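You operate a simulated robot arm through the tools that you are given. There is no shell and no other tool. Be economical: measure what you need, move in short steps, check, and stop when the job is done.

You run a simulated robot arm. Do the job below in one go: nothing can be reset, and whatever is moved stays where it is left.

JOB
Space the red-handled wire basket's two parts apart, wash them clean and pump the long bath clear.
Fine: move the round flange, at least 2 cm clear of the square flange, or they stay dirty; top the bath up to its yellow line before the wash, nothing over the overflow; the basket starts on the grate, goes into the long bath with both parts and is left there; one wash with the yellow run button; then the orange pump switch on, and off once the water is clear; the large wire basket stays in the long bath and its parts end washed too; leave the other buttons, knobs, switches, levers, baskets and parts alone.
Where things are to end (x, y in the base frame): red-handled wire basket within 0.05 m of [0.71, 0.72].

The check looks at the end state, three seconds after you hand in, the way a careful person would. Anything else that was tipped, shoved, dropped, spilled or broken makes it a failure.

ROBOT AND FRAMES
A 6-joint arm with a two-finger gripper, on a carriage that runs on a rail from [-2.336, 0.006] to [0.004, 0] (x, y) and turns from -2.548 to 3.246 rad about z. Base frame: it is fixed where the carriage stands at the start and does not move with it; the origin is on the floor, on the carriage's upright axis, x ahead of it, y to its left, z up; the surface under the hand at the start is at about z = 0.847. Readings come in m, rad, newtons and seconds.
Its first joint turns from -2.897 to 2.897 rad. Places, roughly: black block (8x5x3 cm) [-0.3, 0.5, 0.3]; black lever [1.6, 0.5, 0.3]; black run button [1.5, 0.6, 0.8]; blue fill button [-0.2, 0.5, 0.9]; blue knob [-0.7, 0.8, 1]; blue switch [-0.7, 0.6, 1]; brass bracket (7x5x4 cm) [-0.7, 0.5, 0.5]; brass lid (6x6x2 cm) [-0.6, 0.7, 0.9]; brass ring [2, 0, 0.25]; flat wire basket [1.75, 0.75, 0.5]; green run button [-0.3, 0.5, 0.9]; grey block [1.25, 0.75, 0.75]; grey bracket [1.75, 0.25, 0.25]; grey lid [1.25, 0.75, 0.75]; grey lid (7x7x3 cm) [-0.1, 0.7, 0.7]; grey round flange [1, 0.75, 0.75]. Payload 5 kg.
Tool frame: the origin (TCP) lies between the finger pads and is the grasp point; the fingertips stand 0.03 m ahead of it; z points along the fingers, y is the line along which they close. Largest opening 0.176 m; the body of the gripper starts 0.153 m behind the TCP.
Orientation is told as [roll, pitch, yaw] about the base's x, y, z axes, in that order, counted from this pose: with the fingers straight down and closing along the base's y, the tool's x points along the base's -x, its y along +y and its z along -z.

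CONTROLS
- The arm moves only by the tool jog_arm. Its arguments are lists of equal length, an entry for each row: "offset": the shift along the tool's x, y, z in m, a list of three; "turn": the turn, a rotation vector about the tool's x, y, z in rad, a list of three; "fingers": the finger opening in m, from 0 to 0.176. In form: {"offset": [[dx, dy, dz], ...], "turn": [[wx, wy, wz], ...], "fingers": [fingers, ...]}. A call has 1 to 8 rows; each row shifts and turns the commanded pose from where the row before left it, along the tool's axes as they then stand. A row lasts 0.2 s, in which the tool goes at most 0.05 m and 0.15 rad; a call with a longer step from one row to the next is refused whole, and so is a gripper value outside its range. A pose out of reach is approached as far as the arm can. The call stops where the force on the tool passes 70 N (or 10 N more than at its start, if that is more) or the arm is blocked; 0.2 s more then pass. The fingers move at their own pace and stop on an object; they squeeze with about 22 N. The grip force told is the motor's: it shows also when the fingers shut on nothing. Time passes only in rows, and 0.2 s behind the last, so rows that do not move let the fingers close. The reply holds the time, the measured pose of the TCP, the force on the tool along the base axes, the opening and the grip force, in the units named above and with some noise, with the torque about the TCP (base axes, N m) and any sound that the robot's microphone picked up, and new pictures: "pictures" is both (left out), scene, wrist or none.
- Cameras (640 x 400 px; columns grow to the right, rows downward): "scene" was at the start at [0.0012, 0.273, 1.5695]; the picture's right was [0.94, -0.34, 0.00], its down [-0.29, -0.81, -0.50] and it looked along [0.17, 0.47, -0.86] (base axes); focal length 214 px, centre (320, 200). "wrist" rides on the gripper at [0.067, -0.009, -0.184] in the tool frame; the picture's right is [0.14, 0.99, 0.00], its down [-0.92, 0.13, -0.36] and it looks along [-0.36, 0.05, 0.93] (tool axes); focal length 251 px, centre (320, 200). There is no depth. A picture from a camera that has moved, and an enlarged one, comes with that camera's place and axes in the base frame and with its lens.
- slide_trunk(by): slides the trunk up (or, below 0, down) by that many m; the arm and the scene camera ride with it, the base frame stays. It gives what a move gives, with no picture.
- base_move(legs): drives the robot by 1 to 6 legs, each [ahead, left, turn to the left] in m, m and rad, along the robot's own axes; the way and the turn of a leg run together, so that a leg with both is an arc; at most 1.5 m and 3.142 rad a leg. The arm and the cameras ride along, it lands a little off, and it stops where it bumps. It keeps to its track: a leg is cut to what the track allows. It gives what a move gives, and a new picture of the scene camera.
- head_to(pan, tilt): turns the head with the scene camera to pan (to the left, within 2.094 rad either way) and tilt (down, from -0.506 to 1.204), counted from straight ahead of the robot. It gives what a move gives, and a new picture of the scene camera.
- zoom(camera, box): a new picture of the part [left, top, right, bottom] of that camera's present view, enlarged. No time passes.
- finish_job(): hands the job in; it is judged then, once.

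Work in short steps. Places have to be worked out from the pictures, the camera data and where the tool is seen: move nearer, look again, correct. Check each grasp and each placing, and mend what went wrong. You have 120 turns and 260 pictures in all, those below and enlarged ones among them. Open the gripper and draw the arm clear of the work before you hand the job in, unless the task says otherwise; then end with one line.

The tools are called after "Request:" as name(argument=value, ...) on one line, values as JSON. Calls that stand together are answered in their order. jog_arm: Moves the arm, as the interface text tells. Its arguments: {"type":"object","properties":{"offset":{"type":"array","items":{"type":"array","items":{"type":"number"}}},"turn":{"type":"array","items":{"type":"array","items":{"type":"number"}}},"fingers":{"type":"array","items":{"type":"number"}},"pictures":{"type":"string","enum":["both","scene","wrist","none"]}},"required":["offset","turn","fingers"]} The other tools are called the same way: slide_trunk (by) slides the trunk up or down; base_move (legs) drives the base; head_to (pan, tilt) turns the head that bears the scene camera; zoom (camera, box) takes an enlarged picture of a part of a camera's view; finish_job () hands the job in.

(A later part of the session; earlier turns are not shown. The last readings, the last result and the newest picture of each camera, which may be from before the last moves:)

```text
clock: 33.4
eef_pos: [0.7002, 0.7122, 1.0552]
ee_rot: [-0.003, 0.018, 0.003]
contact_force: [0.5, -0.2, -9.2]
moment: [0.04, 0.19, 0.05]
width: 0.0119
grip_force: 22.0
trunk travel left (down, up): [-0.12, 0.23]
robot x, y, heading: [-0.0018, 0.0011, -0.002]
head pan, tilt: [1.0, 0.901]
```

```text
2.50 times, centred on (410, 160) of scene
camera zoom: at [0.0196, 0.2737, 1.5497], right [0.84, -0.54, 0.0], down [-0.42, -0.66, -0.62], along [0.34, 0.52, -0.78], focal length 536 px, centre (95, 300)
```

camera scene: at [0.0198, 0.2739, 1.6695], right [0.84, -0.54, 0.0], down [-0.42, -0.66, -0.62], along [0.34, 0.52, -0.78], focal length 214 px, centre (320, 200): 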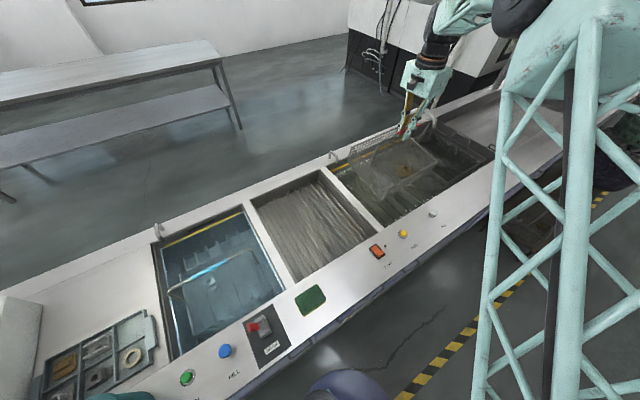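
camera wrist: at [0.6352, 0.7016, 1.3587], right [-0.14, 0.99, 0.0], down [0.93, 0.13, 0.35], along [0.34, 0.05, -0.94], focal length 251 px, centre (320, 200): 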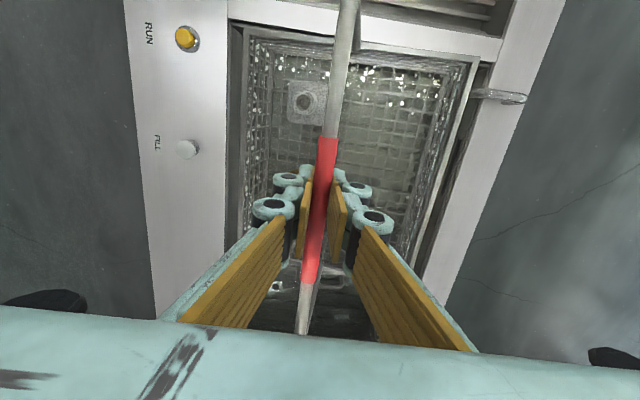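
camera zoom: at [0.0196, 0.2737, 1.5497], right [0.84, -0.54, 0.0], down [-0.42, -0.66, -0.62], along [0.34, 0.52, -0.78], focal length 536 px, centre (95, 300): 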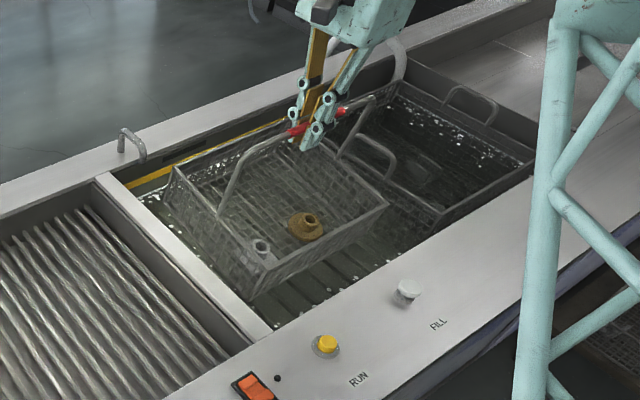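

Clear of the large basket (its edge is near x≈1.0). I'll lower in smaller trunk steps, watching the load.

Request:
slide_trunk(by=-0.05)

Request:
slide_trunk(by=-0.025)

Request:
zoom(camera="scene", box=[310, 60, 510, 220])

```text
clock: 34.4
eef_pos: [0.6992, 0.7114, 1.0055]
ee_rot: [-0.001, 0.016, 0.002]
contact_force: [-0.3, -0.6, -8.3]
moment: [-0.01, 0.21, -0.01]
width: 0.0121
grip_force: 21.5
trunk travel left (down, up): [-0.07, 0.28]
robot x, y, heading: [0.0014, 0.0042, -0.001]
head pan, tilt: [1.0, 0.901]
```

```text
clock: 35.1
eef_pos: [0.6994, 0.7109, 0.9798]
ee_rot: [-0.004, 0.016, 0.002]
contact_force: [-0.6, -0.8, -9.5]
moment: [0.03, 0.18, -0.01]
width: 0.0121
grip_force: 22.0
trunk travel left (down, up): [-0.045, 0.305]
robot x, y, heading: [0.0005, 0.0022, 0.001]
head pan, tilt: [1.0, 0.901]
```

```text
2.50 times, centred on (410, 140) of scene
camera zoom: at [0.0196, 0.2736, 1.4746], right [0.84, -0.54, 0.0], down [-0.42, -0.66, -0.62], along [0.34, 0.52, -0.78], focal length 536 px, centre (95, 350)
```

zoom: 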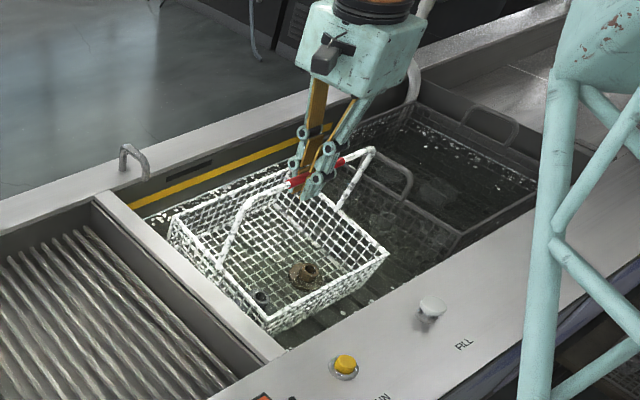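

It's still fully hanging (−9.5 N), so I'll go lower in 2 cm steps.

Request:
slide_trunk(by=-0.02)

Request:
slide_trunk(by=-0.02)

```text
clock: 35.7
eef_pos: [0.7002, 0.7106, 0.9599]
ee_rot: [-0.003, 0.017, 0.002]
contact_force: [0.2, 0.4, -8.3]
moment: [0.0, 0.16, 0.04]
width: 0.0121
grip_force: 21.8
trunk travel left (down, up): [-0.025, 0.325]
robot x, y, heading: [0.001, 0.0022, -0.005]
head pan, tilt: [1.0, 0.901]
```

```text
clock: 36.4
eef_pos: [0.6993, 0.7105, 0.9401]
ee_rot: [-0.004, 0.016, 0.001]
contact_force: [-0.5, -0.7, -8.3]
moment: [0.02, 0.17, -0.01]
width: 0.0124
grip_force: 22.2
trunk travel left (down, up): [-0.005, 0.345]
robot x, y, heading: [0.0017, -0.0001, -0.0]
head pan, tilt: [1.0, 0.901]
```

The trunk is at its end stop, so I'll continue lowering with the arm in 1 cm rows.

Request:
jog_arm(offset=[[0, 0, 0.01], [0, 0, 0.01], [0, 0, 0.01], [0, 0, 0]], turn=[[0, 0, 0], [0, 0, 0], [0, 0, 0], [0, 0, 0]], fingers=[0, 0, 0, 0], pictures="wrist")

Request:
zoom(camera="scene", box=[310, 60, 510, 220])

```text
clock: 37.4
eef_pos: [0.6988, 0.711, 0.9089]
ee_rot: [-0.002, 0.019, 0.002]
contact_force: [0.8, 1.7, 10.4]
moment: [0.01, -0.15, 0.1]
width: 0.0147
grip_force: 22.0
trunk travel left (down, up): [-0.005, 0.345]
robot x, y, heading: [0.0017, 0.0054, -0.005]
head pan, tilt: [1.0, 0.901]
camera wrist: at [0.6345, 0.7012, 1.0936], right [-0.14, 0.99, 0.0], down [0.93, 0.13, 0.35], along [0.34, 0.05, -0.94], focal length 251 px, centre (320, 200)
```

wrist: 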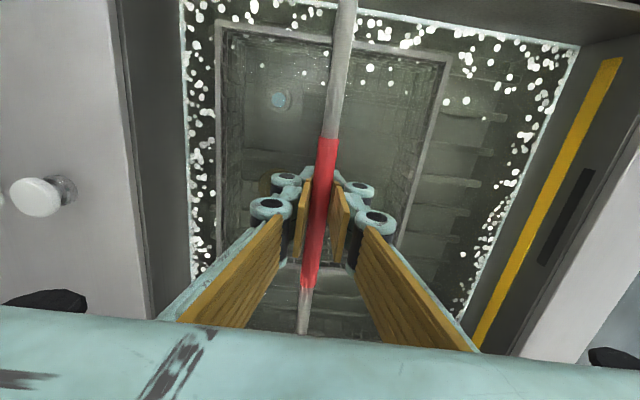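

```text
2.50 times, centred on (410, 140) of scene
camera zoom: at [0.0191, 0.2732, 1.4347], right [0.84, -0.54, 0.0], down [-0.42, -0.66, -0.62], along [0.34, 0.52, -0.78], focal length 536 px, centre (95, 350)
```

zoom: 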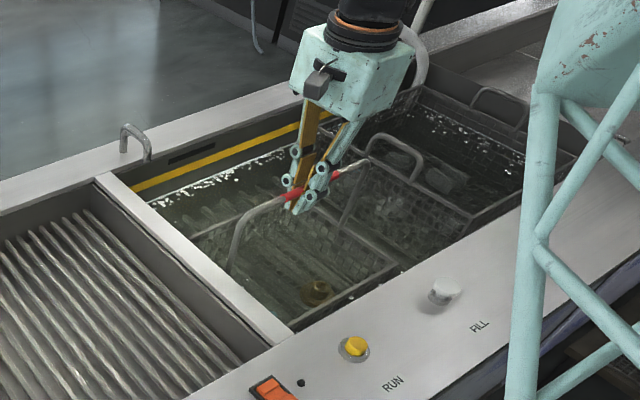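

The basket stands on the bath floor (+10 N). I'll ease up slightly, open, and lift the hand straight up.

Request:
jog_arm(offset=[[0, 0, -0.002], [0, 0, 0], [0, 0, 0], [0, 0, -0.03], [0, 0, -0.04], [0, 0, -0.04], [0, 0, -0.04], [0, 0, 0]], turn=[[0, 0, 0], [0, 0, 0], [0, 0, 0], [0, 0, 0], [0, 0, 0], [0, 0, 0], [0, 0, 0], [0, 0, 0]], fingers=[0.02, 0.04, 0.06, 0.06, 0.06, 0.06, 0.06, 0.06], pictures="both")

Request:
zoom(camera="scene", box=[310, 60, 510, 220])

```text
clock: 39.2
eef_pos: [0.6997, 0.7126, 1.0645]
ee_rot: [-0.003, 0.018, 0.003]
contact_force: [0.4, -0.3, 0.9]
moment: [0.08, -0.04, 0.01]
width: 0.0601
grip_force: 0.1
trunk travel left (down, up): [-0.005, 0.345]
robot x, y, heading: [-0.0029, 0.0052, -0.004]
head pan, tilt: [1.0, 0.901]
camera scene: at [0.0192, 0.2732, 1.4346], right [0.84, -0.54, 0.0], down [-0.42, -0.66, -0.62], along [0.34, 0.52, -0.78], focal length 214 px, centre (320, 200)
camera wrist: at [0.6355, 0.7018, 1.2477], right [-0.14, 0.99, 0.0], down [0.93, 0.13, 0.35], along [0.34, 0.05, -0.94], focal length 251 px, centre (320, 200)
```

scene: 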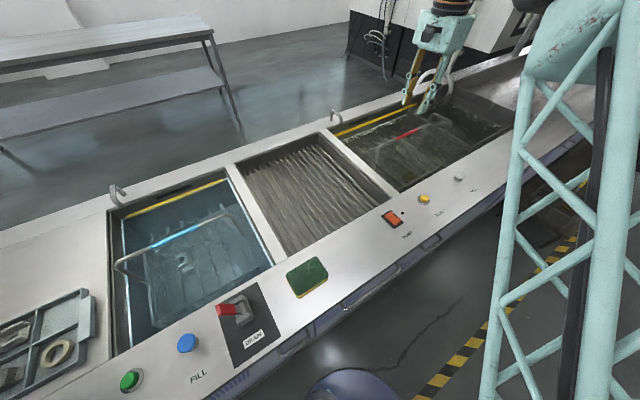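
wrist: 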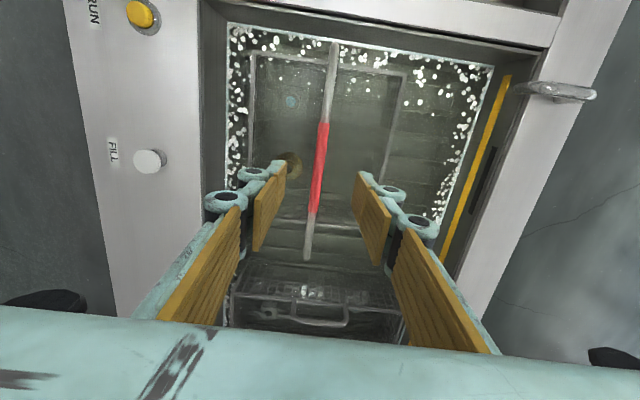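

```text
2.50 times, centred on (410, 140) of scene
camera zoom: at [0.0192, 0.2732, 1.4346], right [0.84, -0.54, 0.0], down [-0.42, -0.66, -0.62], along [0.34, 0.52, -0.78], focal length 536 px, centre (95, 350)
```

zoom: 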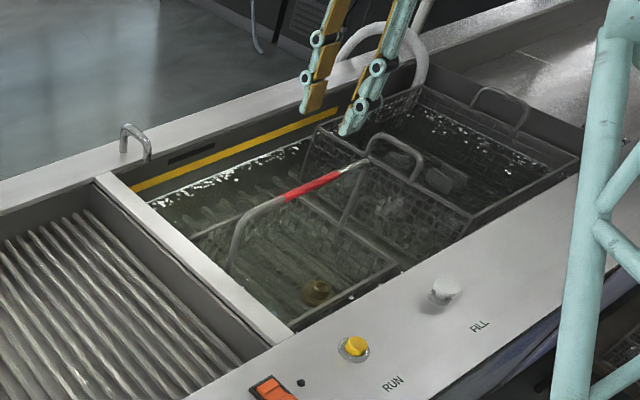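

The basket stands well, its handle centre near (0.71, 0.713). Next is the white FILL button, which I put around (0.75, 0.457); I'll bring the closed fingers above it.

Request:
jog_arm(offset=[[-0.008, -0.043, 0], [-0.008, -0.043, 0], [-0.008, -0.043, 0], [-0.008, -0.043, 0], [-0.008, -0.043, 0], [-0.008, -0.043, 0], [0, 0, 0.04], [0, 0, 0]], turn=[[0, 0, 0], [0, 0, 0], [0, 0, 0], [0, 0, 0], [0, 0, 0], [0, 0, 0], [0, 0, 0], [0, 0, 0]], fingers=[0, 0, 0, 0, 0, 0, 0, 0], pictures="both")

```text
clock: 41.0
eef_pos: [0.7489, 0.4509, 1.0193]
ee_rot: [-0.004, 0.016, 0.001]
contact_force: [-0.3, 0.1, -1.6]
moment: [-0.04, 0.09, 0.0]
width: 0.0
grip_force: 21.9
trunk travel left (down, up): [-0.005, 0.345]
robot x, y, heading: [-0.0004, -0.0008, -0.0]
head pan, tilt: [1.0, 0.901]
camera scene: at [0.0198, 0.2738, 1.4345], right [0.84, -0.54, 0.0], down [-0.42, -0.66, -0.62], along [0.34, 0.52, -0.78], focal length 214 px, centre (320, 200)
camera wrist: at [0.6839, 0.4414, 1.2032], right [-0.14, 0.99, 0.0], down [0.93, 0.13, 0.35], along [0.34, 0.05, -0.94], focal length 251 px, centre (320, 200)
```

scene: 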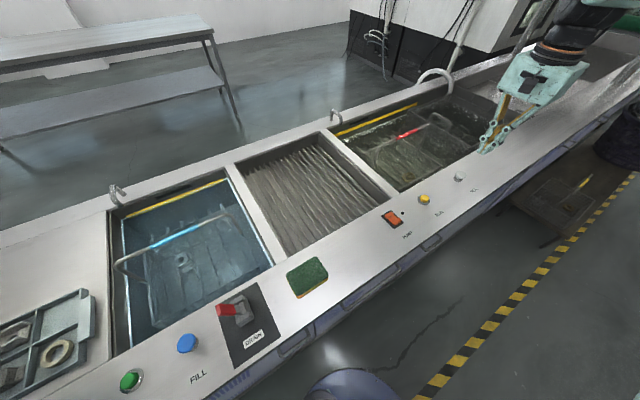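
wrist: 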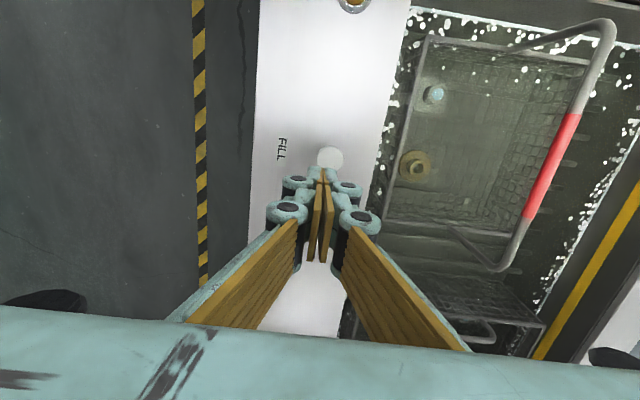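

Triangulated, the button cap is at (0.742, 0.464), top about z 0.88. I'll align and lower to just above it.

Request:
jog_arm(offset=[[0.007, 0.0135, 0], [0, 0, 0.04], [0, 0, 0.04], [0, 0, 0]], turn=[[0, 0, 0], [0, 0, 0], [0, 0, 0], [0, 0, 0]], fingers=[0, 0, 0, 0], pictures="wrist")

Request:
zoom(camera="scene", box=[310, 60, 510, 220])

```text
clock: 42.0
eef_pos: [0.74, 0.4656, 0.9411]
ee_rot: [-0.004, 0.018, 0.001]
contact_force: [0.2, 0.4, -0.1]
moment: [-0.05, 0.06, -0.01]
width: 0.0001
grip_force: 22.2
trunk travel left (down, up): [-0.005, 0.345]
robot x, y, heading: [0.002, -0.0005, -0.002]
head pan, tilt: [1.0, 0.901]
camera wrist: at [0.6761, 0.4559, 1.1259], right [-0.14, 0.99, 0.0], down [0.93, 0.13, 0.35], along [0.34, 0.05, -0.94], focal length 251 px, centre (320, 200)
```

wrist: 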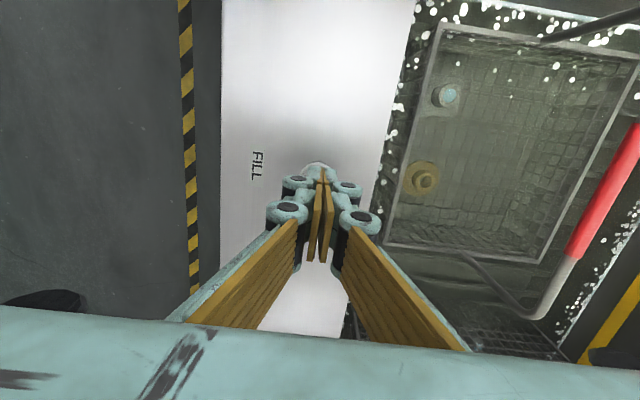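

```text
2.50 times, centred on (410, 140) of scene
camera zoom: at [0.0197, 0.2738, 1.4346], right [0.84, -0.54, 0.0], down [-0.42, -0.66, -0.62], along [0.34, 0.52, -0.78], focal length 536 px, centre (95, 350)
```

zoom: 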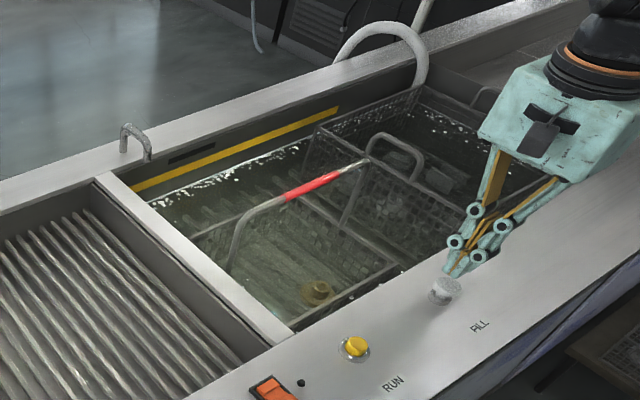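

I'll enlarge the wrist view to see the cap relative to the fingertips.

Request:
zoom(camera="wrist", box=[260, 140, 380, 230])

Request:
zoom(camera="scene", box=[430, 130, 500, 190])

```text
4.44 times, centred on (320, 185) of wrist
camera zoom: at [0.6761, 0.4559, 1.1259], right [-0.14, 0.99, 0.0], down [0.93, 0.13, 0.35], along [0.34, 0.05, -0.94], focal length 1118 px, centre (320, 267)
```

zoom: 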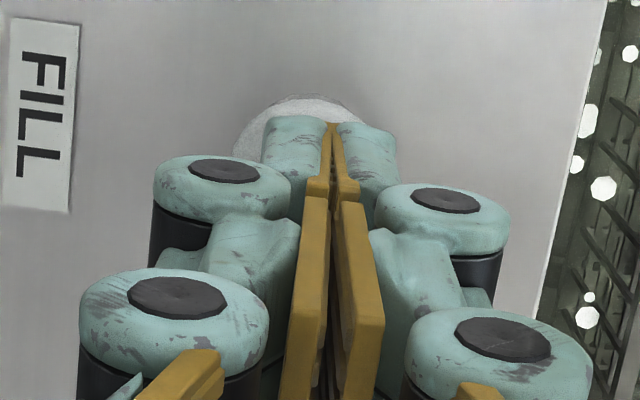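

```text
6.67 times, centred on (465, 160) of scene
camera zoom: at [0.0197, 0.2738, 1.4346], right [0.84, -0.54, 0.0], down [-0.42, -0.66, -0.62], along [0.34, 0.52, -0.78], focal length 1430 px, centre (-647, 467)
```

zoom: 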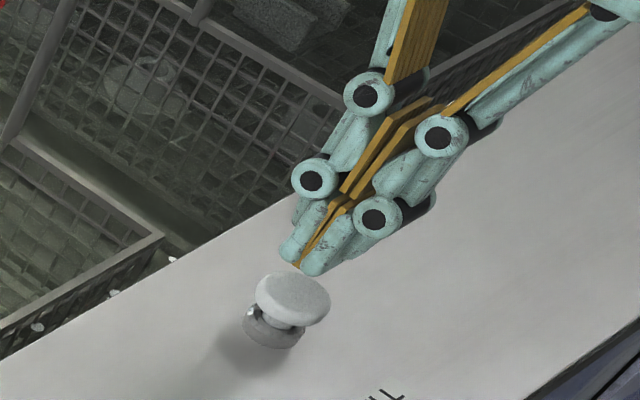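

The cap centre is about 4 mm to −y from the tips. I'll correct and press gently in small rows, then look and listen.

Request:
jog_arm(offset=[[0.001, -0.004, 0.015], [0, 0, 0.007], [0, 0, 0.004], [0, 0, 0.003], [0, 0, 0]], turn=[[0, 0, 0], [0, 0, 0], [0, 0, 0], [0, 0, 0], [0, 0, 0]], fingers=[0, 0, 0, 0, 0], pictures="none")

```text
clock: 43.2
eef_pos: [0.7384, 0.4606, 0.9124]
ee_rot: [-0.004, 0.016, 0.001]
contact_force: [0.6, 0.8, 0.6]
moment: [0.03, -0.02, -0.03]
width: 0.0
grip_force: 21.9
trunk travel left (down, up): [-0.005, 0.345]
robot x, y, heading: [0.0043, 0.0008, -0.004]
head pan, tilt: [1.0, 0.901]
```

No contact yet (tips at 0.882), so I'll continue down in 3 mm rows.

Request:
jog_arm(offset=[[0, 0, 0.003], [0, 0, 0.003], [0, 0, 0.003], [0, 0, 0]], turn=[[0, 0, 0], [0, 0, 0], [0, 0, 0], [0, 0, 0]], fingers=[0, 0, 0, 0], pictures="none")

Request:
zoom(camera="scene", box=[340, 70, 500, 200])

```text
clock: 44.2
eef_pos: [0.7386, 0.4612, 0.9061]
ee_rot: [-0.002, 0.015, 0.002]
contact_force: [2.4, 5.1, 16.6]
moment: [0.12, -0.18, 0.04]
width: 0.0062
grip_force: 44.7
trunk travel left (down, up): [-0.005, 0.345]
robot x, y, heading: [0.0017, -0.0001, 0.0]
head pan, tilt: [1.0, 0.901]
heard: click
```

```text
3.08 times, centred on (420, 135) of scene
camera zoom: at [0.0188, 0.2733, 1.4348], right [0.84, -0.54, 0.0], down [-0.42, -0.66, -0.62], along [0.34, 0.52, -0.78], focal length 660 px, centre (12, 400)
```

zoom: 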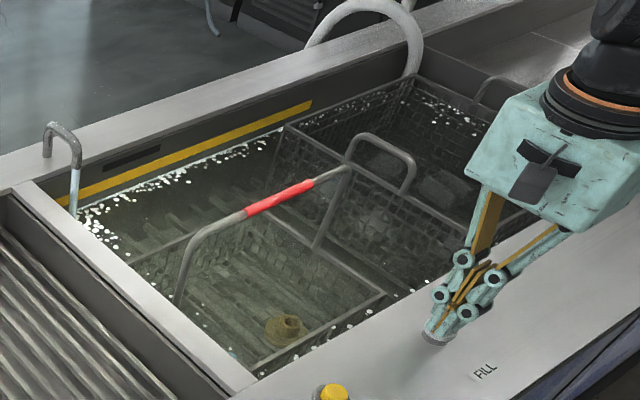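

It clicked, and water runs from the spout. I'll let the button up 8 mm and see whether the flow stops, which tells whether it is hold or toggle.

Request:
jog_arm(offset=[[0, 0, -0.012], [0, 0, 0]], turn=[[0, 0, 0], [0, 0, 0]], fingers=[0, 0], pictures="none")

Request:
zoom(camera="scene", box=[340, 70, 500, 200])

```text
clock: 44.8
eef_pos: [0.7387, 0.4612, 0.9146]
ee_rot: [-0.001, 0.017, -0.002]
contact_force: [0.2, -0.3, 1.1]
moment: [0.04, -0.02, -0.06]
width: 0.0
grip_force: 45.1
trunk travel left (down, up): [-0.005, 0.345]
robot x, y, heading: [0.0012, 0.0035, -0.002]
head pan, tilt: [1.0, 0.901]
```

```text
3.08 times, centred on (420, 135) of scene
camera zoom: at [0.0193, 0.2734, 1.4346], right [0.84, -0.54, 0.0], down [-0.42, -0.66, -0.62], along [0.34, 0.52, -0.78], focal length 660 px, centre (12, 400)
```

zoom: 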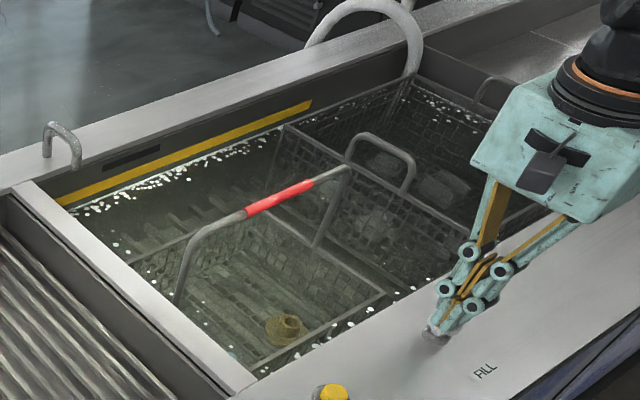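

It's hold-to-fill and the level rose quickly. I'll zoom on the yellow line and the water edge.

Request:
zoom(camera="scene", box=[350, 90, 420, 140])

```text
8.00 times, centred on (385, 115) of scene
camera zoom: at [0.0193, 0.2734, 1.4346], right [0.84, -0.54, 0.0], down [-0.42, -0.66, -0.62], along [0.34, 0.52, -0.78], focal length 1716 px, centre (-200, 880)
```

zoom: 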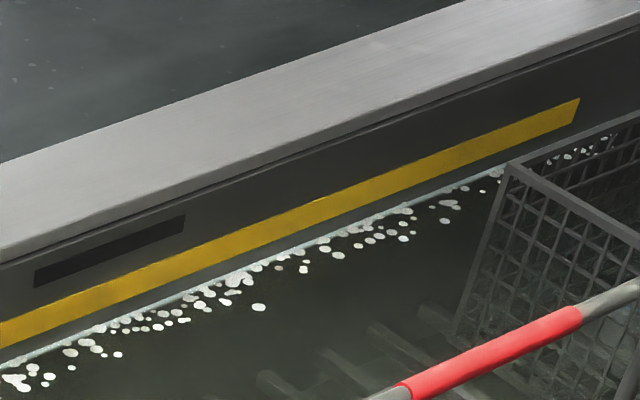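

The level is still about a centimetre below the stripe. I'll give one short press and release.

Request:
jog_arm(offset=[[0, 0, 0.012], [0, 0, 0], [0, 0, -0.012], [0, 0, 0]], turn=[[0, 0, 0], [0, 0, 0], [0, 0, 0], [0, 0, 0]], fingers=[0, 0, 0, 0], pictures="none")

Request:
zoom(camera="scene", box=[350, 90, 420, 140])

```text
clock: 45.8
eef_pos: [0.7387, 0.4614, 0.9166]
ee_rot: [-0.003, 0.015, 0.001]
contact_force: [0.5, 0.3, -0.1]
moment: [-0.03, -0.02, -0.02]
width: 0.0
grip_force: 45.5
trunk travel left (down, up): [-0.005, 0.345]
robot x, y, heading: [0.0019, -0.0018, -0.003]
head pan, tilt: [1.0, 0.901]
heard: click
```

```text
8.00 times, centred on (385, 115) of scene
camera zoom: at [0.0192, 0.2734, 1.4346], right [0.84, -0.54, 0.0], down [-0.42, -0.66, -0.62], along [0.34, 0.52, -0.78], focal length 1716 px, centre (-200, 880)
```

zoom: 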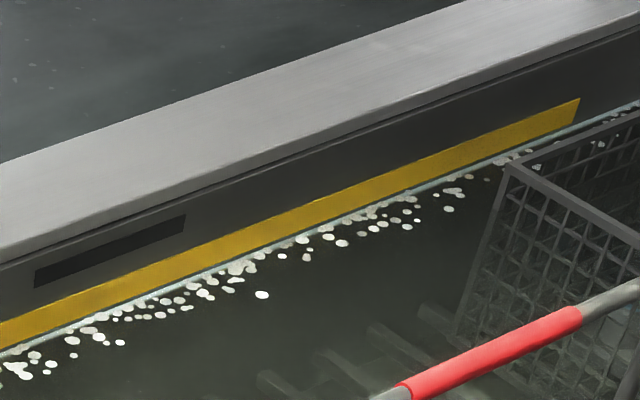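

One press raised it about 8 px, to the stripe's lower edge. One more equal press.

Request:
jog_arm(offset=[[0, 0, 0.012], [0, 0, 0], [0, 0, -0.012], [0, 0, 0]], turn=[[0, 0, 0], [0, 0, 0], [0, 0, 0], [0, 0, 0]], fingers=[0, 0, 0, 0], pictures="none")

Request:
zoom(camera="scene", box=[350, 90, 420, 140])

```text
clock: 46.8
eef_pos: [0.7372, 0.4629, 0.9164]
ee_rot: [-0.003, 0.017, 0.001]
contact_force: [-0.3, -0.1, -0.5]
moment: [0.01, 0.0, 0.0]
width: 0.0002
grip_force: 45.5
trunk travel left (down, up): [-0.005, 0.345]
robot x, y, heading: [-0.0014, 0.0033, 0.003]
head pan, tilt: [1.0, 0.901]
heard: click
```

```text
8.00 times, centred on (385, 115) of scene
camera zoom: at [0.0193, 0.2735, 1.4346], right [0.84, -0.54, 0.0], down [-0.42, -0.66, -0.62], along [0.34, 0.52, -0.78], focal length 1716 px, centre (-200, 880)
```

zoom: 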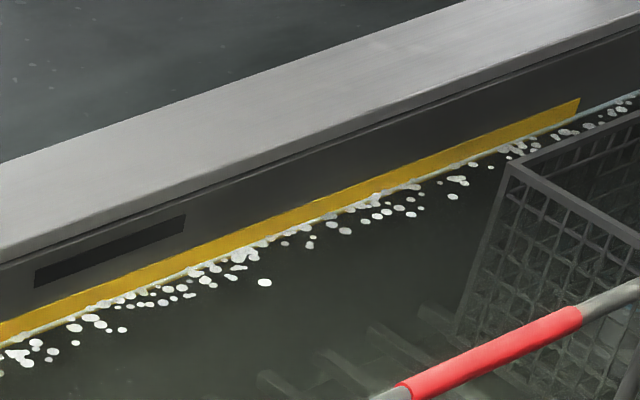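

The level is about a third into the stripe. A slightly shorter press should bring it to mid-line.

Request:
jog_arm(offset=[[0, 0, 0.012], [0, 0, -0.012], [0, 0, 0]], turn=[[0, 0, 0], [0, 0, 0], [0, 0, 0]], fingers=[0, 0, 0], pictures="none")

Request:
zoom(camera="scene", box=[350, 90, 420, 140])

```text
clock: 47.6
eef_pos: [0.7374, 0.4631, 0.9162]
ee_rot: [-0.004, 0.018, 0.001]
contact_force: [0.0, -0.1, 0.6]
moment: [0.03, 0.01, 0.0]
width: 0.0
grip_force: 45.2
trunk travel left (down, up): [-0.005, 0.345]
robot x, y, heading: [0.0005, 0.0024, 0.002]
head pan, tilt: [1.0, 0.901]
heard: click
```

```text
8.00 times, centred on (385, 115) of scene
camera zoom: at [0.0193, 0.2735, 1.4346], right [0.84, -0.54, 0.0], down [-0.42, -0.66, -0.62], along [0.34, 0.52, -0.78], focal length 1716 px, centre (-200, 880)
```

zoom: 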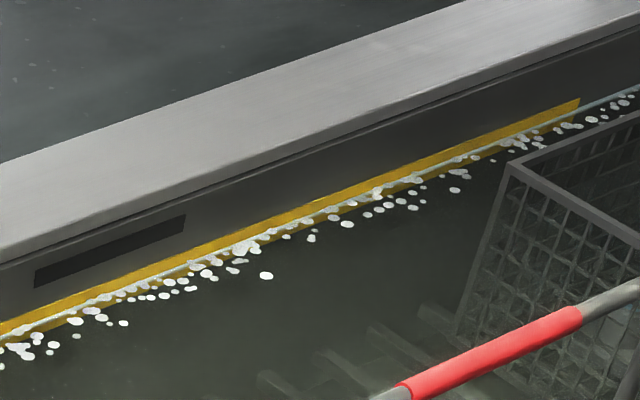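

The level is at mid-line with no overflow. Now I'll rise and move over the yellow RUN button near (0.56, 0.465).

Request:
jog_arm(offset=[[0, 0, -0.04], [0, 0, -0.04], [0.045, 0, 0], [0.045, 0, 0], [0.045, 0, 0], [0.043, 0, 0], [0, 0, 0]], turn=[[0, 0, 0], [0, 0, 0], [0, 0, 0], [0, 0, 0], [0, 0, 0], [0, 0, 0], [0, 0, 0]], fingers=[0, 0, 0, 0, 0, 0, 0], pictures="both")

```text
clock: 49.2
eef_pos: [0.5605, 0.4629, 0.9993]
ee_rot: [-0.002, 0.019, 0.002]
contact_force: [-0.6, 0.1, 0.4]
moment: [0.01, -0.07, -0.04]
width: 0.0
grip_force: 45.4
trunk travel left (down, up): [-0.005, 0.345]
robot x, y, heading: [-0.0024, 0.0022, -0.003]
head pan, tilt: [1.0, 0.901]
camera scene: at [0.019, 0.2733, 1.4346], right [0.84, -0.54, 0.0], down [-0.42, -0.66, -0.62], along [0.34, 0.52, -0.78], focal length 214 px, centre (320, 200)
camera wrist: at [0.4965, 0.4536, 1.1846], right [-0.14, 0.99, 0.0], down [0.93, 0.13, 0.35], along [0.34, 0.05, -0.94], focal length 251 px, centre (320, 200)
```

scene: 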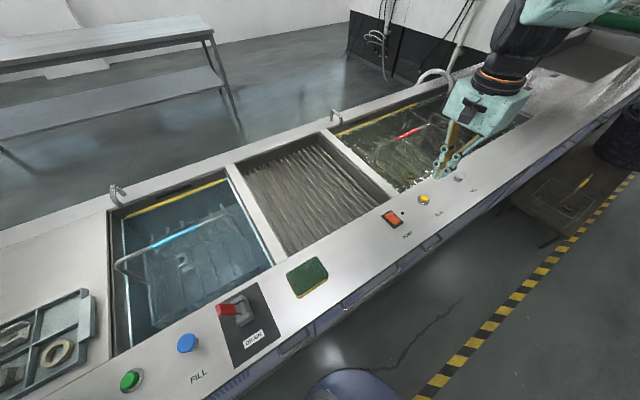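
wrist: 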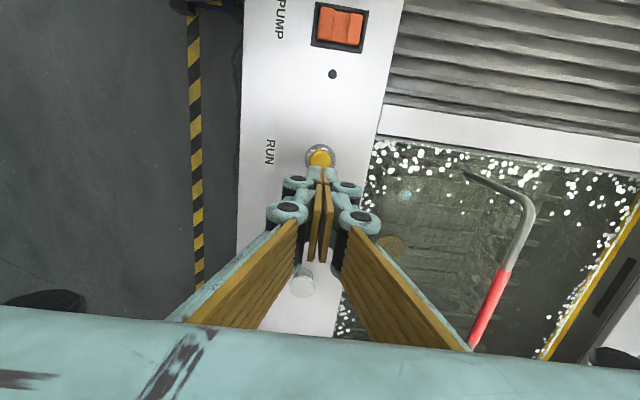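

RUN is at about (0.552, 0.461). I'll align and lower to just above it.

Request:
jog_arm(offset=[[0.0095, -0.0015, 0], [0, 0, 0.04], [0, 0, 0.03], [0, 0, 0]], turn=[[0, 0, 0], [0, 0, 0], [0, 0, 0], [0, 0, 0]], fingers=[0, 0, 0, 0], pictures="none")

Request:
zoom(camera="wrist", box=[260, 140, 380, 230])

Request:
zoom(camera="scene", box=[390, 150, 460, 210])

```text
clock: 50.2
eef_pos: [0.5534, 0.4616, 0.9279]
ee_rot: [-0.003, 0.017, 0.002]
contact_force: [1.1, 1.5, 0.8]
moment: [-0.12, 0.07, 0.0]
width: 0.0
grip_force: 44.9
trunk travel left (down, up): [-0.005, 0.345]
robot x, y, heading: [0.0041, 0.0002, -0.0]
head pan, tilt: [1.0, 0.901]
```

```text
4.44 times, centred on (320, 185) of wrist
camera zoom: at [0.489, 0.4512, 1.1128], right [-0.14, 0.99, 0.0], down [0.93, 0.13, 0.35], along [0.34, 0.05, -0.94], focal length 1118 px, centre (320, 267)
```

zoom: 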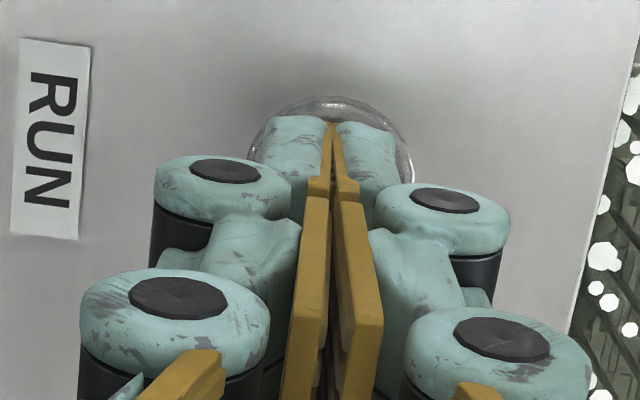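

```text
6.67 times, centred on (425, 180) of scene
camera zoom: at [0.0198, 0.274, 1.4345], right [0.84, -0.54, 0.0], down [-0.42, -0.66, -0.62], along [0.34, 0.52, -0.78], focal length 1430 px, centre (-380, 333)
```

zoom: 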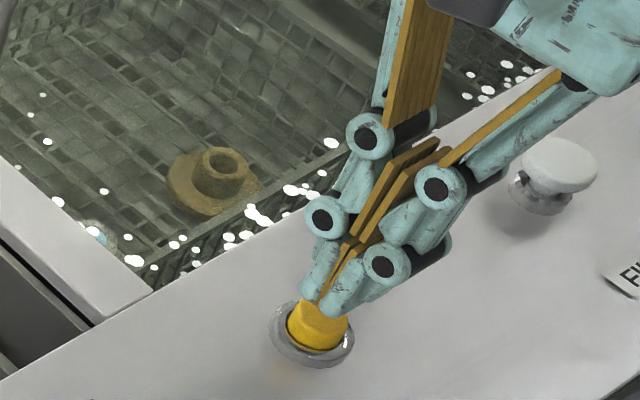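

It's nearly centred, so I'll nudge 4 mm x and 2 mm y, then press in small rows until the click.

Request:
jog_arm(offset=[[-0.004, 0.002, 0.008], [0, 0, 0.006], [0, 0, 0.004], [0, 0, 0.003], [0, 0, 0.003], [0, 0, 0]], turn=[[0, 0, 0], [0, 0, 0], [0, 0, 0], [0, 0, 0], [0, 0, 0], [0, 0, 0]], fingers=[0, 0, 0, 0, 0, 0], pictures="none")

```text
clock: 51.6
eef_pos: [0.5559, 0.4633, 0.9035]
ee_rot: [-0.004, 0.018, 0.002]
contact_force: [0.9, 0.5, 0.5]
moment: [0.01, -0.01, 0.0]
width: 0.0
grip_force: 44.9
trunk travel left (down, up): [-0.005, 0.345]
robot x, y, heading: [0.0022, -0.0006, -0.0]
head pan, tilt: [1.0, 0.901]
```

No contact at tip z≈0.873, so I'll continue down in 3 mm rows.

Request:
jog_arm(offset=[[0, 0, 0.003], [0, 0, 0.003], [0, 0, 0.002], [0, 0, 0]], turn=[[0, 0, 0], [0, 0, 0], [0, 0, 0], [0, 0, 0]], fingers=[0, 0, 0, 0], pictures="none")

```text
clock: 52.6
eef_pos: [0.5563, 0.4628, 0.8979]
ee_rot: [-0.001, 0.015, 0.002]
contact_force: [2.3, 3.2, 8.8]
moment: [0.11, -0.12, 0.01]
width: 0.006
grip_force: 45.3
trunk travel left (down, up): [-0.005, 0.345]
robot x, y, heading: [-0.0005, -0.001, -0.001]
head pan, tilt: [1.0, 0.901]
heard: click
```

It clicked. I'll release straight up and watch the wash.

Request:
jog_arm(offset=[[0, 0, -0.02], [0, 0, -0.04], [0, 0, -0.04], [0, 0, 0]], turn=[[0, 0, 0], [0, 0, 0], [0, 0, 0], [0, 0, 0]], fingers=[0, 0, 0, 0], pictures="both")

Request:
zoom(camera="scene", box=[340, 70, 500, 200])

```text
clock: 53.6
eef_pos: [0.5577, 0.4618, 0.9998]
ee_rot: [-0.001, 0.018, 0.002]
contact_force: [-0.3, -0.5, 1.7]
moment: [0.11, -0.08, 0.0]
width: 0.0
grip_force: 45.0
trunk travel left (down, up): [-0.005, 0.345]
robot x, y, heading: [0.0017, -0.0002, -0.001]
head pan, tilt: [1.0, 0.901]
camera scene: at [0.019, 0.273, 1.4347], right [0.84, -0.54, 0.0], down [-0.42, -0.66, -0.62], along [0.34, 0.52, -0.78], focal length 214 px, centre (320, 200)
camera wrist: at [0.4938, 0.4522, 1.1836], right [-0.14, 0.99, 0.0], down [0.93, 0.13, 0.35], along [0.34, 0.05, -0.94], focal length 251 px, centre (320, 200)
```

scene: 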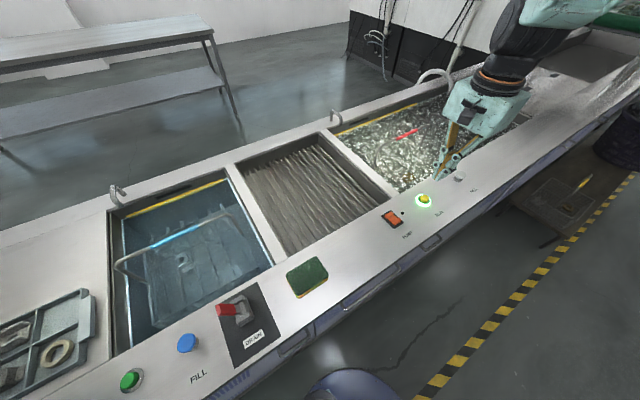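
wrist: 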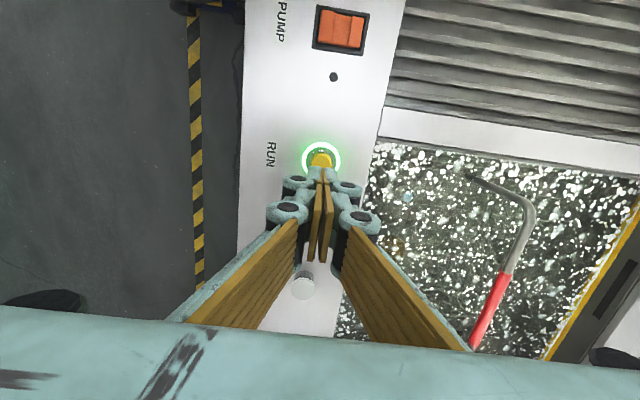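

```text
3.08 times, centred on (420, 135) of scene
camera zoom: at [0.019, 0.273, 1.4347], right [0.84, -0.54, 0.0], down [-0.42, -0.66, -0.62], along [0.34, 0.52, -0.78], focal length 660 px, centre (12, 400)
```

zoom: 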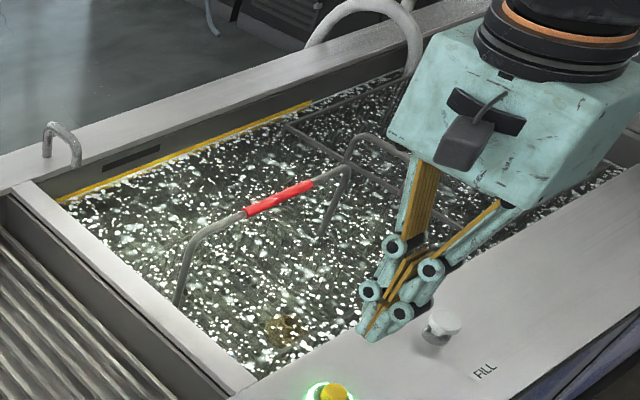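

The wash is running and the ring is lit green. Meanwhile I'll move toward the pump switch to study its rocker, without touching anything.

Request:
jog_arm(offset=[[0.03, 0, -0.02], [0.04, 0, 0], [0.04, 0, 0], [0, 0, 0], [0, 0, 0], [0, 0, 0], [0, 0, 0], [0, 0, 0]], turn=[[0, 0, 0], [0, 0, 0], [0, 0, 0], [0, 0, 0], [0, 0, 0], [0, 0, 0], [0, 0, 0], [0, 0, 0]], fingers=[0, 0, 0, 0, 0, 0, 0, 0], pictures="both")

Request:
zoom(camera="wrist", box=[270, 80, 390, 170])

Request:
zoom(camera="scene", box=[370, 190, 440, 240])

```text
clock: 55.4
eef_pos: [0.4473, 0.4618, 1.0178]
ee_rot: [-0.002, 0.018, 0.003]
contact_force: [0.2, -0.5, -0.5]
moment: [0.0, 0.02, 0.0]
width: 0.0
grip_force: 45.2
trunk travel left (down, up): [-0.005, 0.345]
robot x, y, heading: [-0.0013, -0.0015, 0.0]
head pan, tilt: [1.0, 0.901]
camera scene: at [0.0194, 0.2735, 1.4346], right [0.84, -0.54, 0.0], down [-0.42, -0.66, -0.62], along [0.34, 0.52, -0.78], focal length 214 px, centre (320, 200)
camera wrist: at [0.3827, 0.4526, 1.2023], right [-0.14, 0.99, 0.0], down [0.93, 0.13, 0.35], along [0.34, 0.05, -0.94], focal length 251 px, centre (320, 200)
```

scene: 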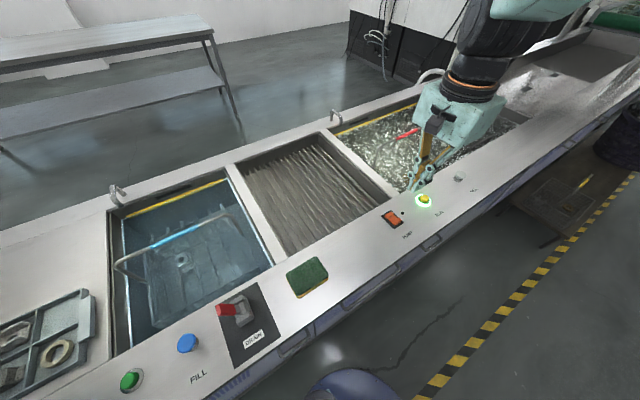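
wrist: 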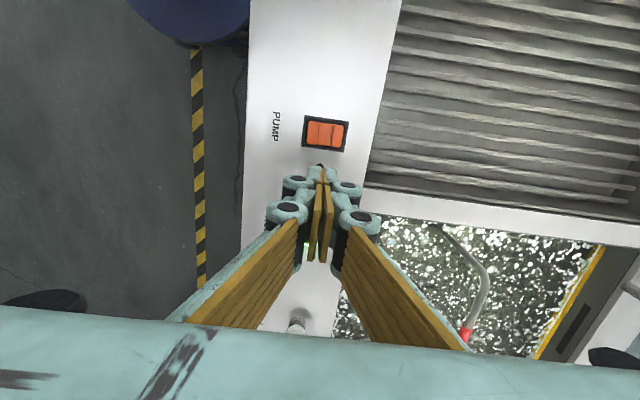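

```text
4.44 times, centred on (330, 125) of wrist
camera zoom: at [0.3827, 0.4526, 1.2023], right [-0.14, 0.99, 0.0], down [0.93, 0.13, 0.35], along [0.34, 0.05, -0.94], focal length 1118 px, centre (276, 533)
```

zoom: 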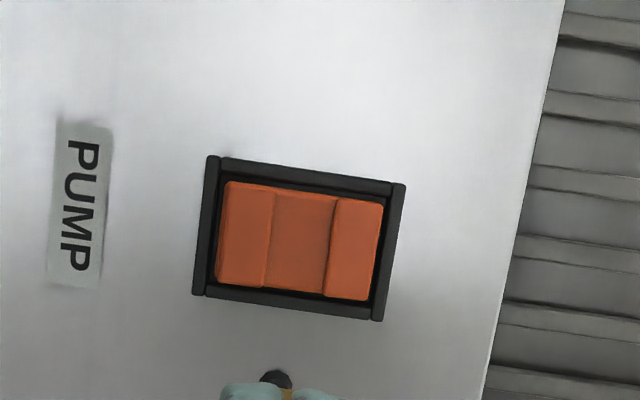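

```text
8.00 times, centred on (405, 215) of scene
camera zoom: at [0.0194, 0.2735, 1.4346], right [0.84, -0.54, 0.0], down [-0.42, -0.66, -0.62], along [0.34, 0.52, -0.78], focal length 1716 px, centre (-360, 80)
```

zoom: 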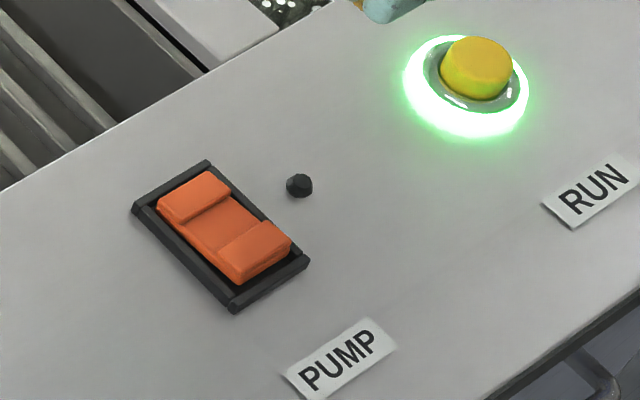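

The rocker's near (−y) half is raised, so that's the half to press for ON, at about (0.414, 0.447); the far half for OFF is at (0.413, 0.481). I'll position above the near half while the wash runs.

Request:
jog_arm(offset=[[0.033, -0.015, 0], [0, 0, 0.04], [0, 0, 0.04], [0, 0, 0], [0, 0, 0], [0, 0, 0], [0, 0, 0], [0, 0, 0]], turn=[[0, 0, 0], [0, 0, 0], [0, 0, 0], [0, 0, 0], [0, 0, 0], [0, 0, 0], [0, 0, 0], [0, 0, 0]], fingers=[0, 0, 0, 0, 0, 0, 0, 0], pictures="scene")

Request:
zoom(camera="wrist", box=[260, 120, 380, 210])

Request:
zoom(camera="scene", box=[370, 190, 440, 240])

```text
clock: 57.2
eef_pos: [0.4116, 0.4481, 0.9397]
ee_rot: [-0.002, 0.018, 0.001]
contact_force: [-0.2, 0.4, -0.4]
moment: [0.0, -0.03, 0.01]
width: 0.0
grip_force: 45.3
trunk travel left (down, up): [-0.005, 0.345]
robot x, y, heading: [-0.0014, 0.0011, -0.001]
head pan, tilt: [1.0, 0.901]
camera scene: at [0.0194, 0.2735, 1.4346], right [0.84, -0.54, 0.0], down [-0.42, -0.66, -0.62], along [0.34, 0.52, -0.78], focal length 214 px, centre (320, 200)
```

scene: 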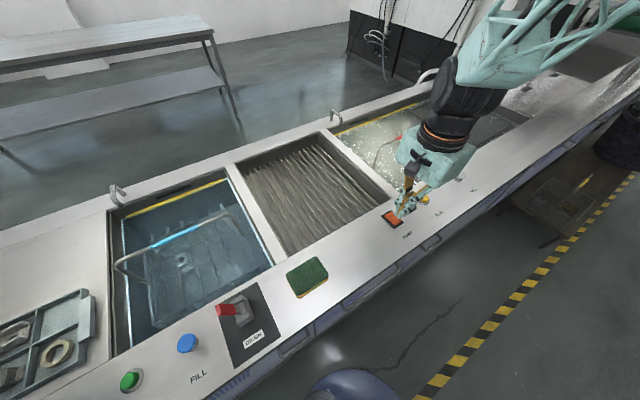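

```text
4.44 times, centred on (320, 165) of wrist
camera zoom: at [0.3474, 0.4378, 1.1239], right [-0.14, 0.99, 0.0], down [0.93, 0.13, 0.35], along [0.34, 0.05, -0.94], focal length 1118 px, centre (320, 356)
```

zoom: 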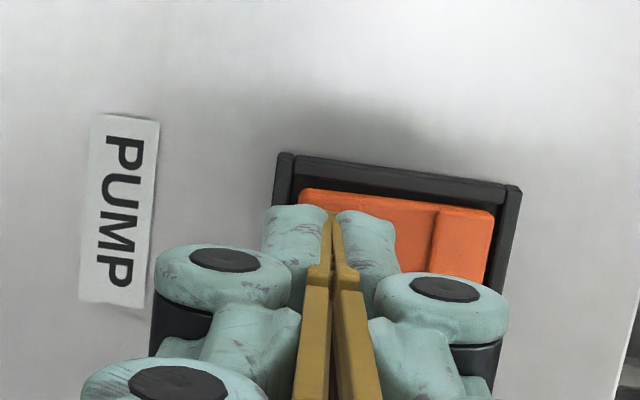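

```text
8.00 times, centred on (405, 215) of scene
camera zoom: at [0.0194, 0.2735, 1.4346], right [0.84, -0.54, 0.0], down [-0.42, -0.66, -0.62], along [0.34, 0.52, -0.78], focal length 1716 px, centre (-360, 80)
```

zoom: 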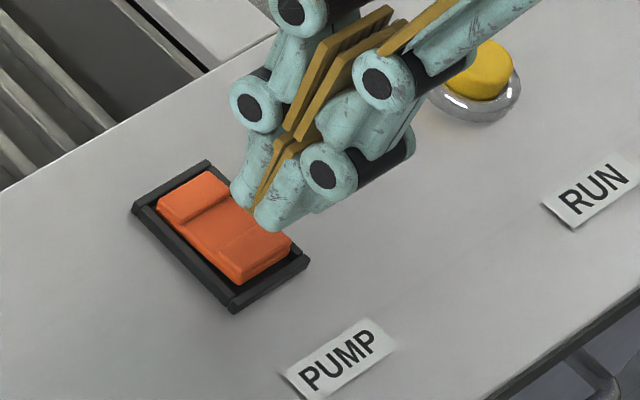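

The wash has ended and the ring is off. The tips are over the rocker's near half, so I'll press down in small rows.

Request:
jog_arm(offset=[[0, 0, 0.02], [0, 0, 0.008], [0, 0, 0.005], [0, 0, 0.004], [0, 0, 0.004], [0, 0, 0]], turn=[[0, 0, 0], [0, 0, 0], [0, 0, 0], [0, 0, 0], [0, 0, 0], [0, 0, 0]], fingers=[0, 0, 0, 0, 0, 0], pictures="none")

Request:
zoom(camera="scene", box=[370, 190, 440, 240])

```text
clock: 58.6
eef_pos: [0.4125, 0.447, 0.8989]
ee_rot: [-0.002, 0.015, 0.003]
contact_force: [0.9, 0.5, 9.3]
moment: [0.1, -0.15, 0.0]
width: 0.0001
grip_force: 44.9
trunk travel left (down, up): [-0.005, 0.345]
robot x, y, heading: [0.0005, -0.0012, 0.003]
head pan, tilt: [1.0, 0.901]
```

```text
8.00 times, centred on (405, 215) of scene
camera zoom: at [0.0192, 0.2733, 1.4347], right [0.84, -0.54, 0.0], down [-0.42, -0.66, -0.62], along [0.34, 0.52, -0.78], focal length 1716 px, centre (-360, 80)
```

zoom: 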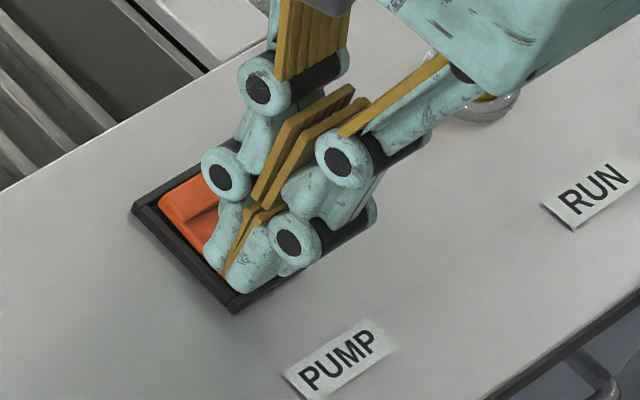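

Just touching (9 N), so I'll press further in 2 mm rows until the click.

Request:
jog_arm(offset=[[0, 0, 0.002], [0, 0, 0.002], [0, 0, 0.002], [0, 0, 0]], turn=[[0, 0, 0], [0, 0, 0], [0, 0, 0], [0, 0, 0]], fingers=[0, 0, 0, 0], pictures="none")

Request:
zoom(camera="scene", box=[370, 190, 440, 240])

```text
clock: 59.4
eef_pos: [0.4126, 0.4476, 0.8979]
ee_rot: [-0.001, 0.014, 0.001]
contact_force: [-8.9, -15.6, 45.2]
moment: [-0.1, -0.22, -0.04]
width: 0.0003
grip_force: 44.5
trunk travel left (down, up): [-0.005, 0.345]
robot x, y, heading: [-0.0022, -0.0009, -0.001]
head pan, tilt: [1.0, 0.901]
stopped in row 3: the force on the tool passed its limit at 76 N (the readings are from after the stop); the commanded pose is now the measured one
```

```text
8.00 times, centred on (405, 215) of scene
camera zoom: at [0.0181, 0.2717, 1.435], right [0.84, -0.54, 0.0], down [-0.42, -0.66, -0.62], along [0.34, 0.52, -0.78], focal length 1716 px, centre (-360, 80)
```

zoom: 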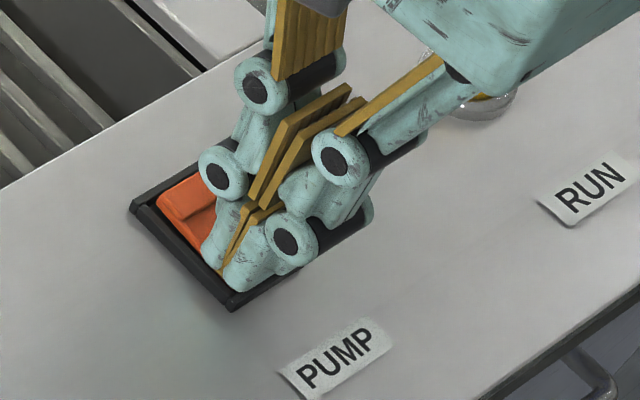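

It stopped hard with no click, so I'll lift off and examine the rocker and lamp.

Request:
jog_arm(offset=[[0, 0, -0.03], [0.0, 0, -0.04], [-0.03, 0, -0.01], [0, 0, 0]], turn=[[0, 0, 0], [0, 0, 0], [0, 0, 0], [0, 0, 0]], fingers=[0, 0, 0, 0], pictures="none")

Request:
zoom(camera="scene", box=[370, 190, 440, 240])

Request:
zoom(camera="wrist", box=[260, 80, 400, 180])

```text
clock: 60.4
eef_pos: [0.4428, 0.4489, 0.9745]
ee_rot: [-0.003, 0.015, 0.0]
contact_force: [-0.2, -0.5, -0.6]
moment: [0.06, 0.02, 0.01]
width: 0.0001
grip_force: 45.0
trunk travel left (down, up): [-0.005, 0.345]
robot x, y, heading: [0.0019, -0.0012, -0.002]
head pan, tilt: [1.0, 0.901]
```

```text
8.00 times, centred on (405, 215) of scene
camera zoom: at [0.0196, 0.2734, 1.4345], right [0.84, -0.54, 0.0], down [-0.42, -0.66, -0.62], along [0.34, 0.52, -0.78], focal length 1716 px, centre (-360, 80)
```

zoom: 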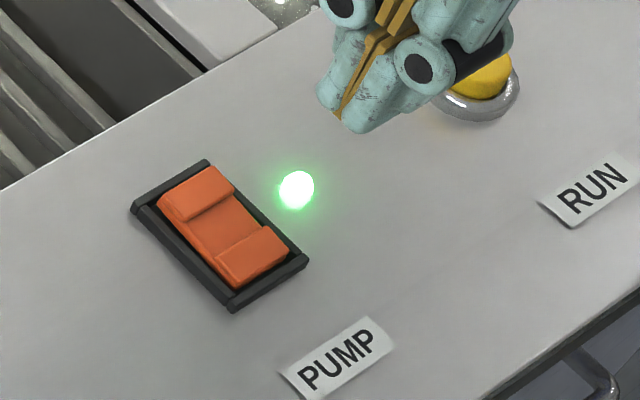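

```text
4.00 times, centred on (330, 130) of wrist
camera zoom: at [0.3786, 0.4389, 1.158], right [-0.14, 0.99, 0.0], down [0.93, 0.13, 0.35], along [0.34, 0.05, -0.94], focal length 1006 px, centre (280, 480)
```

zoom: 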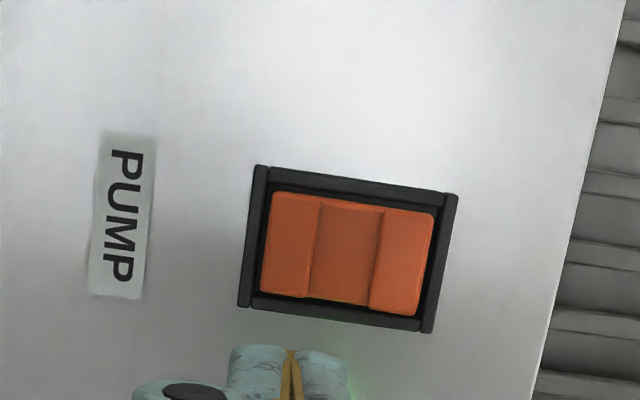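

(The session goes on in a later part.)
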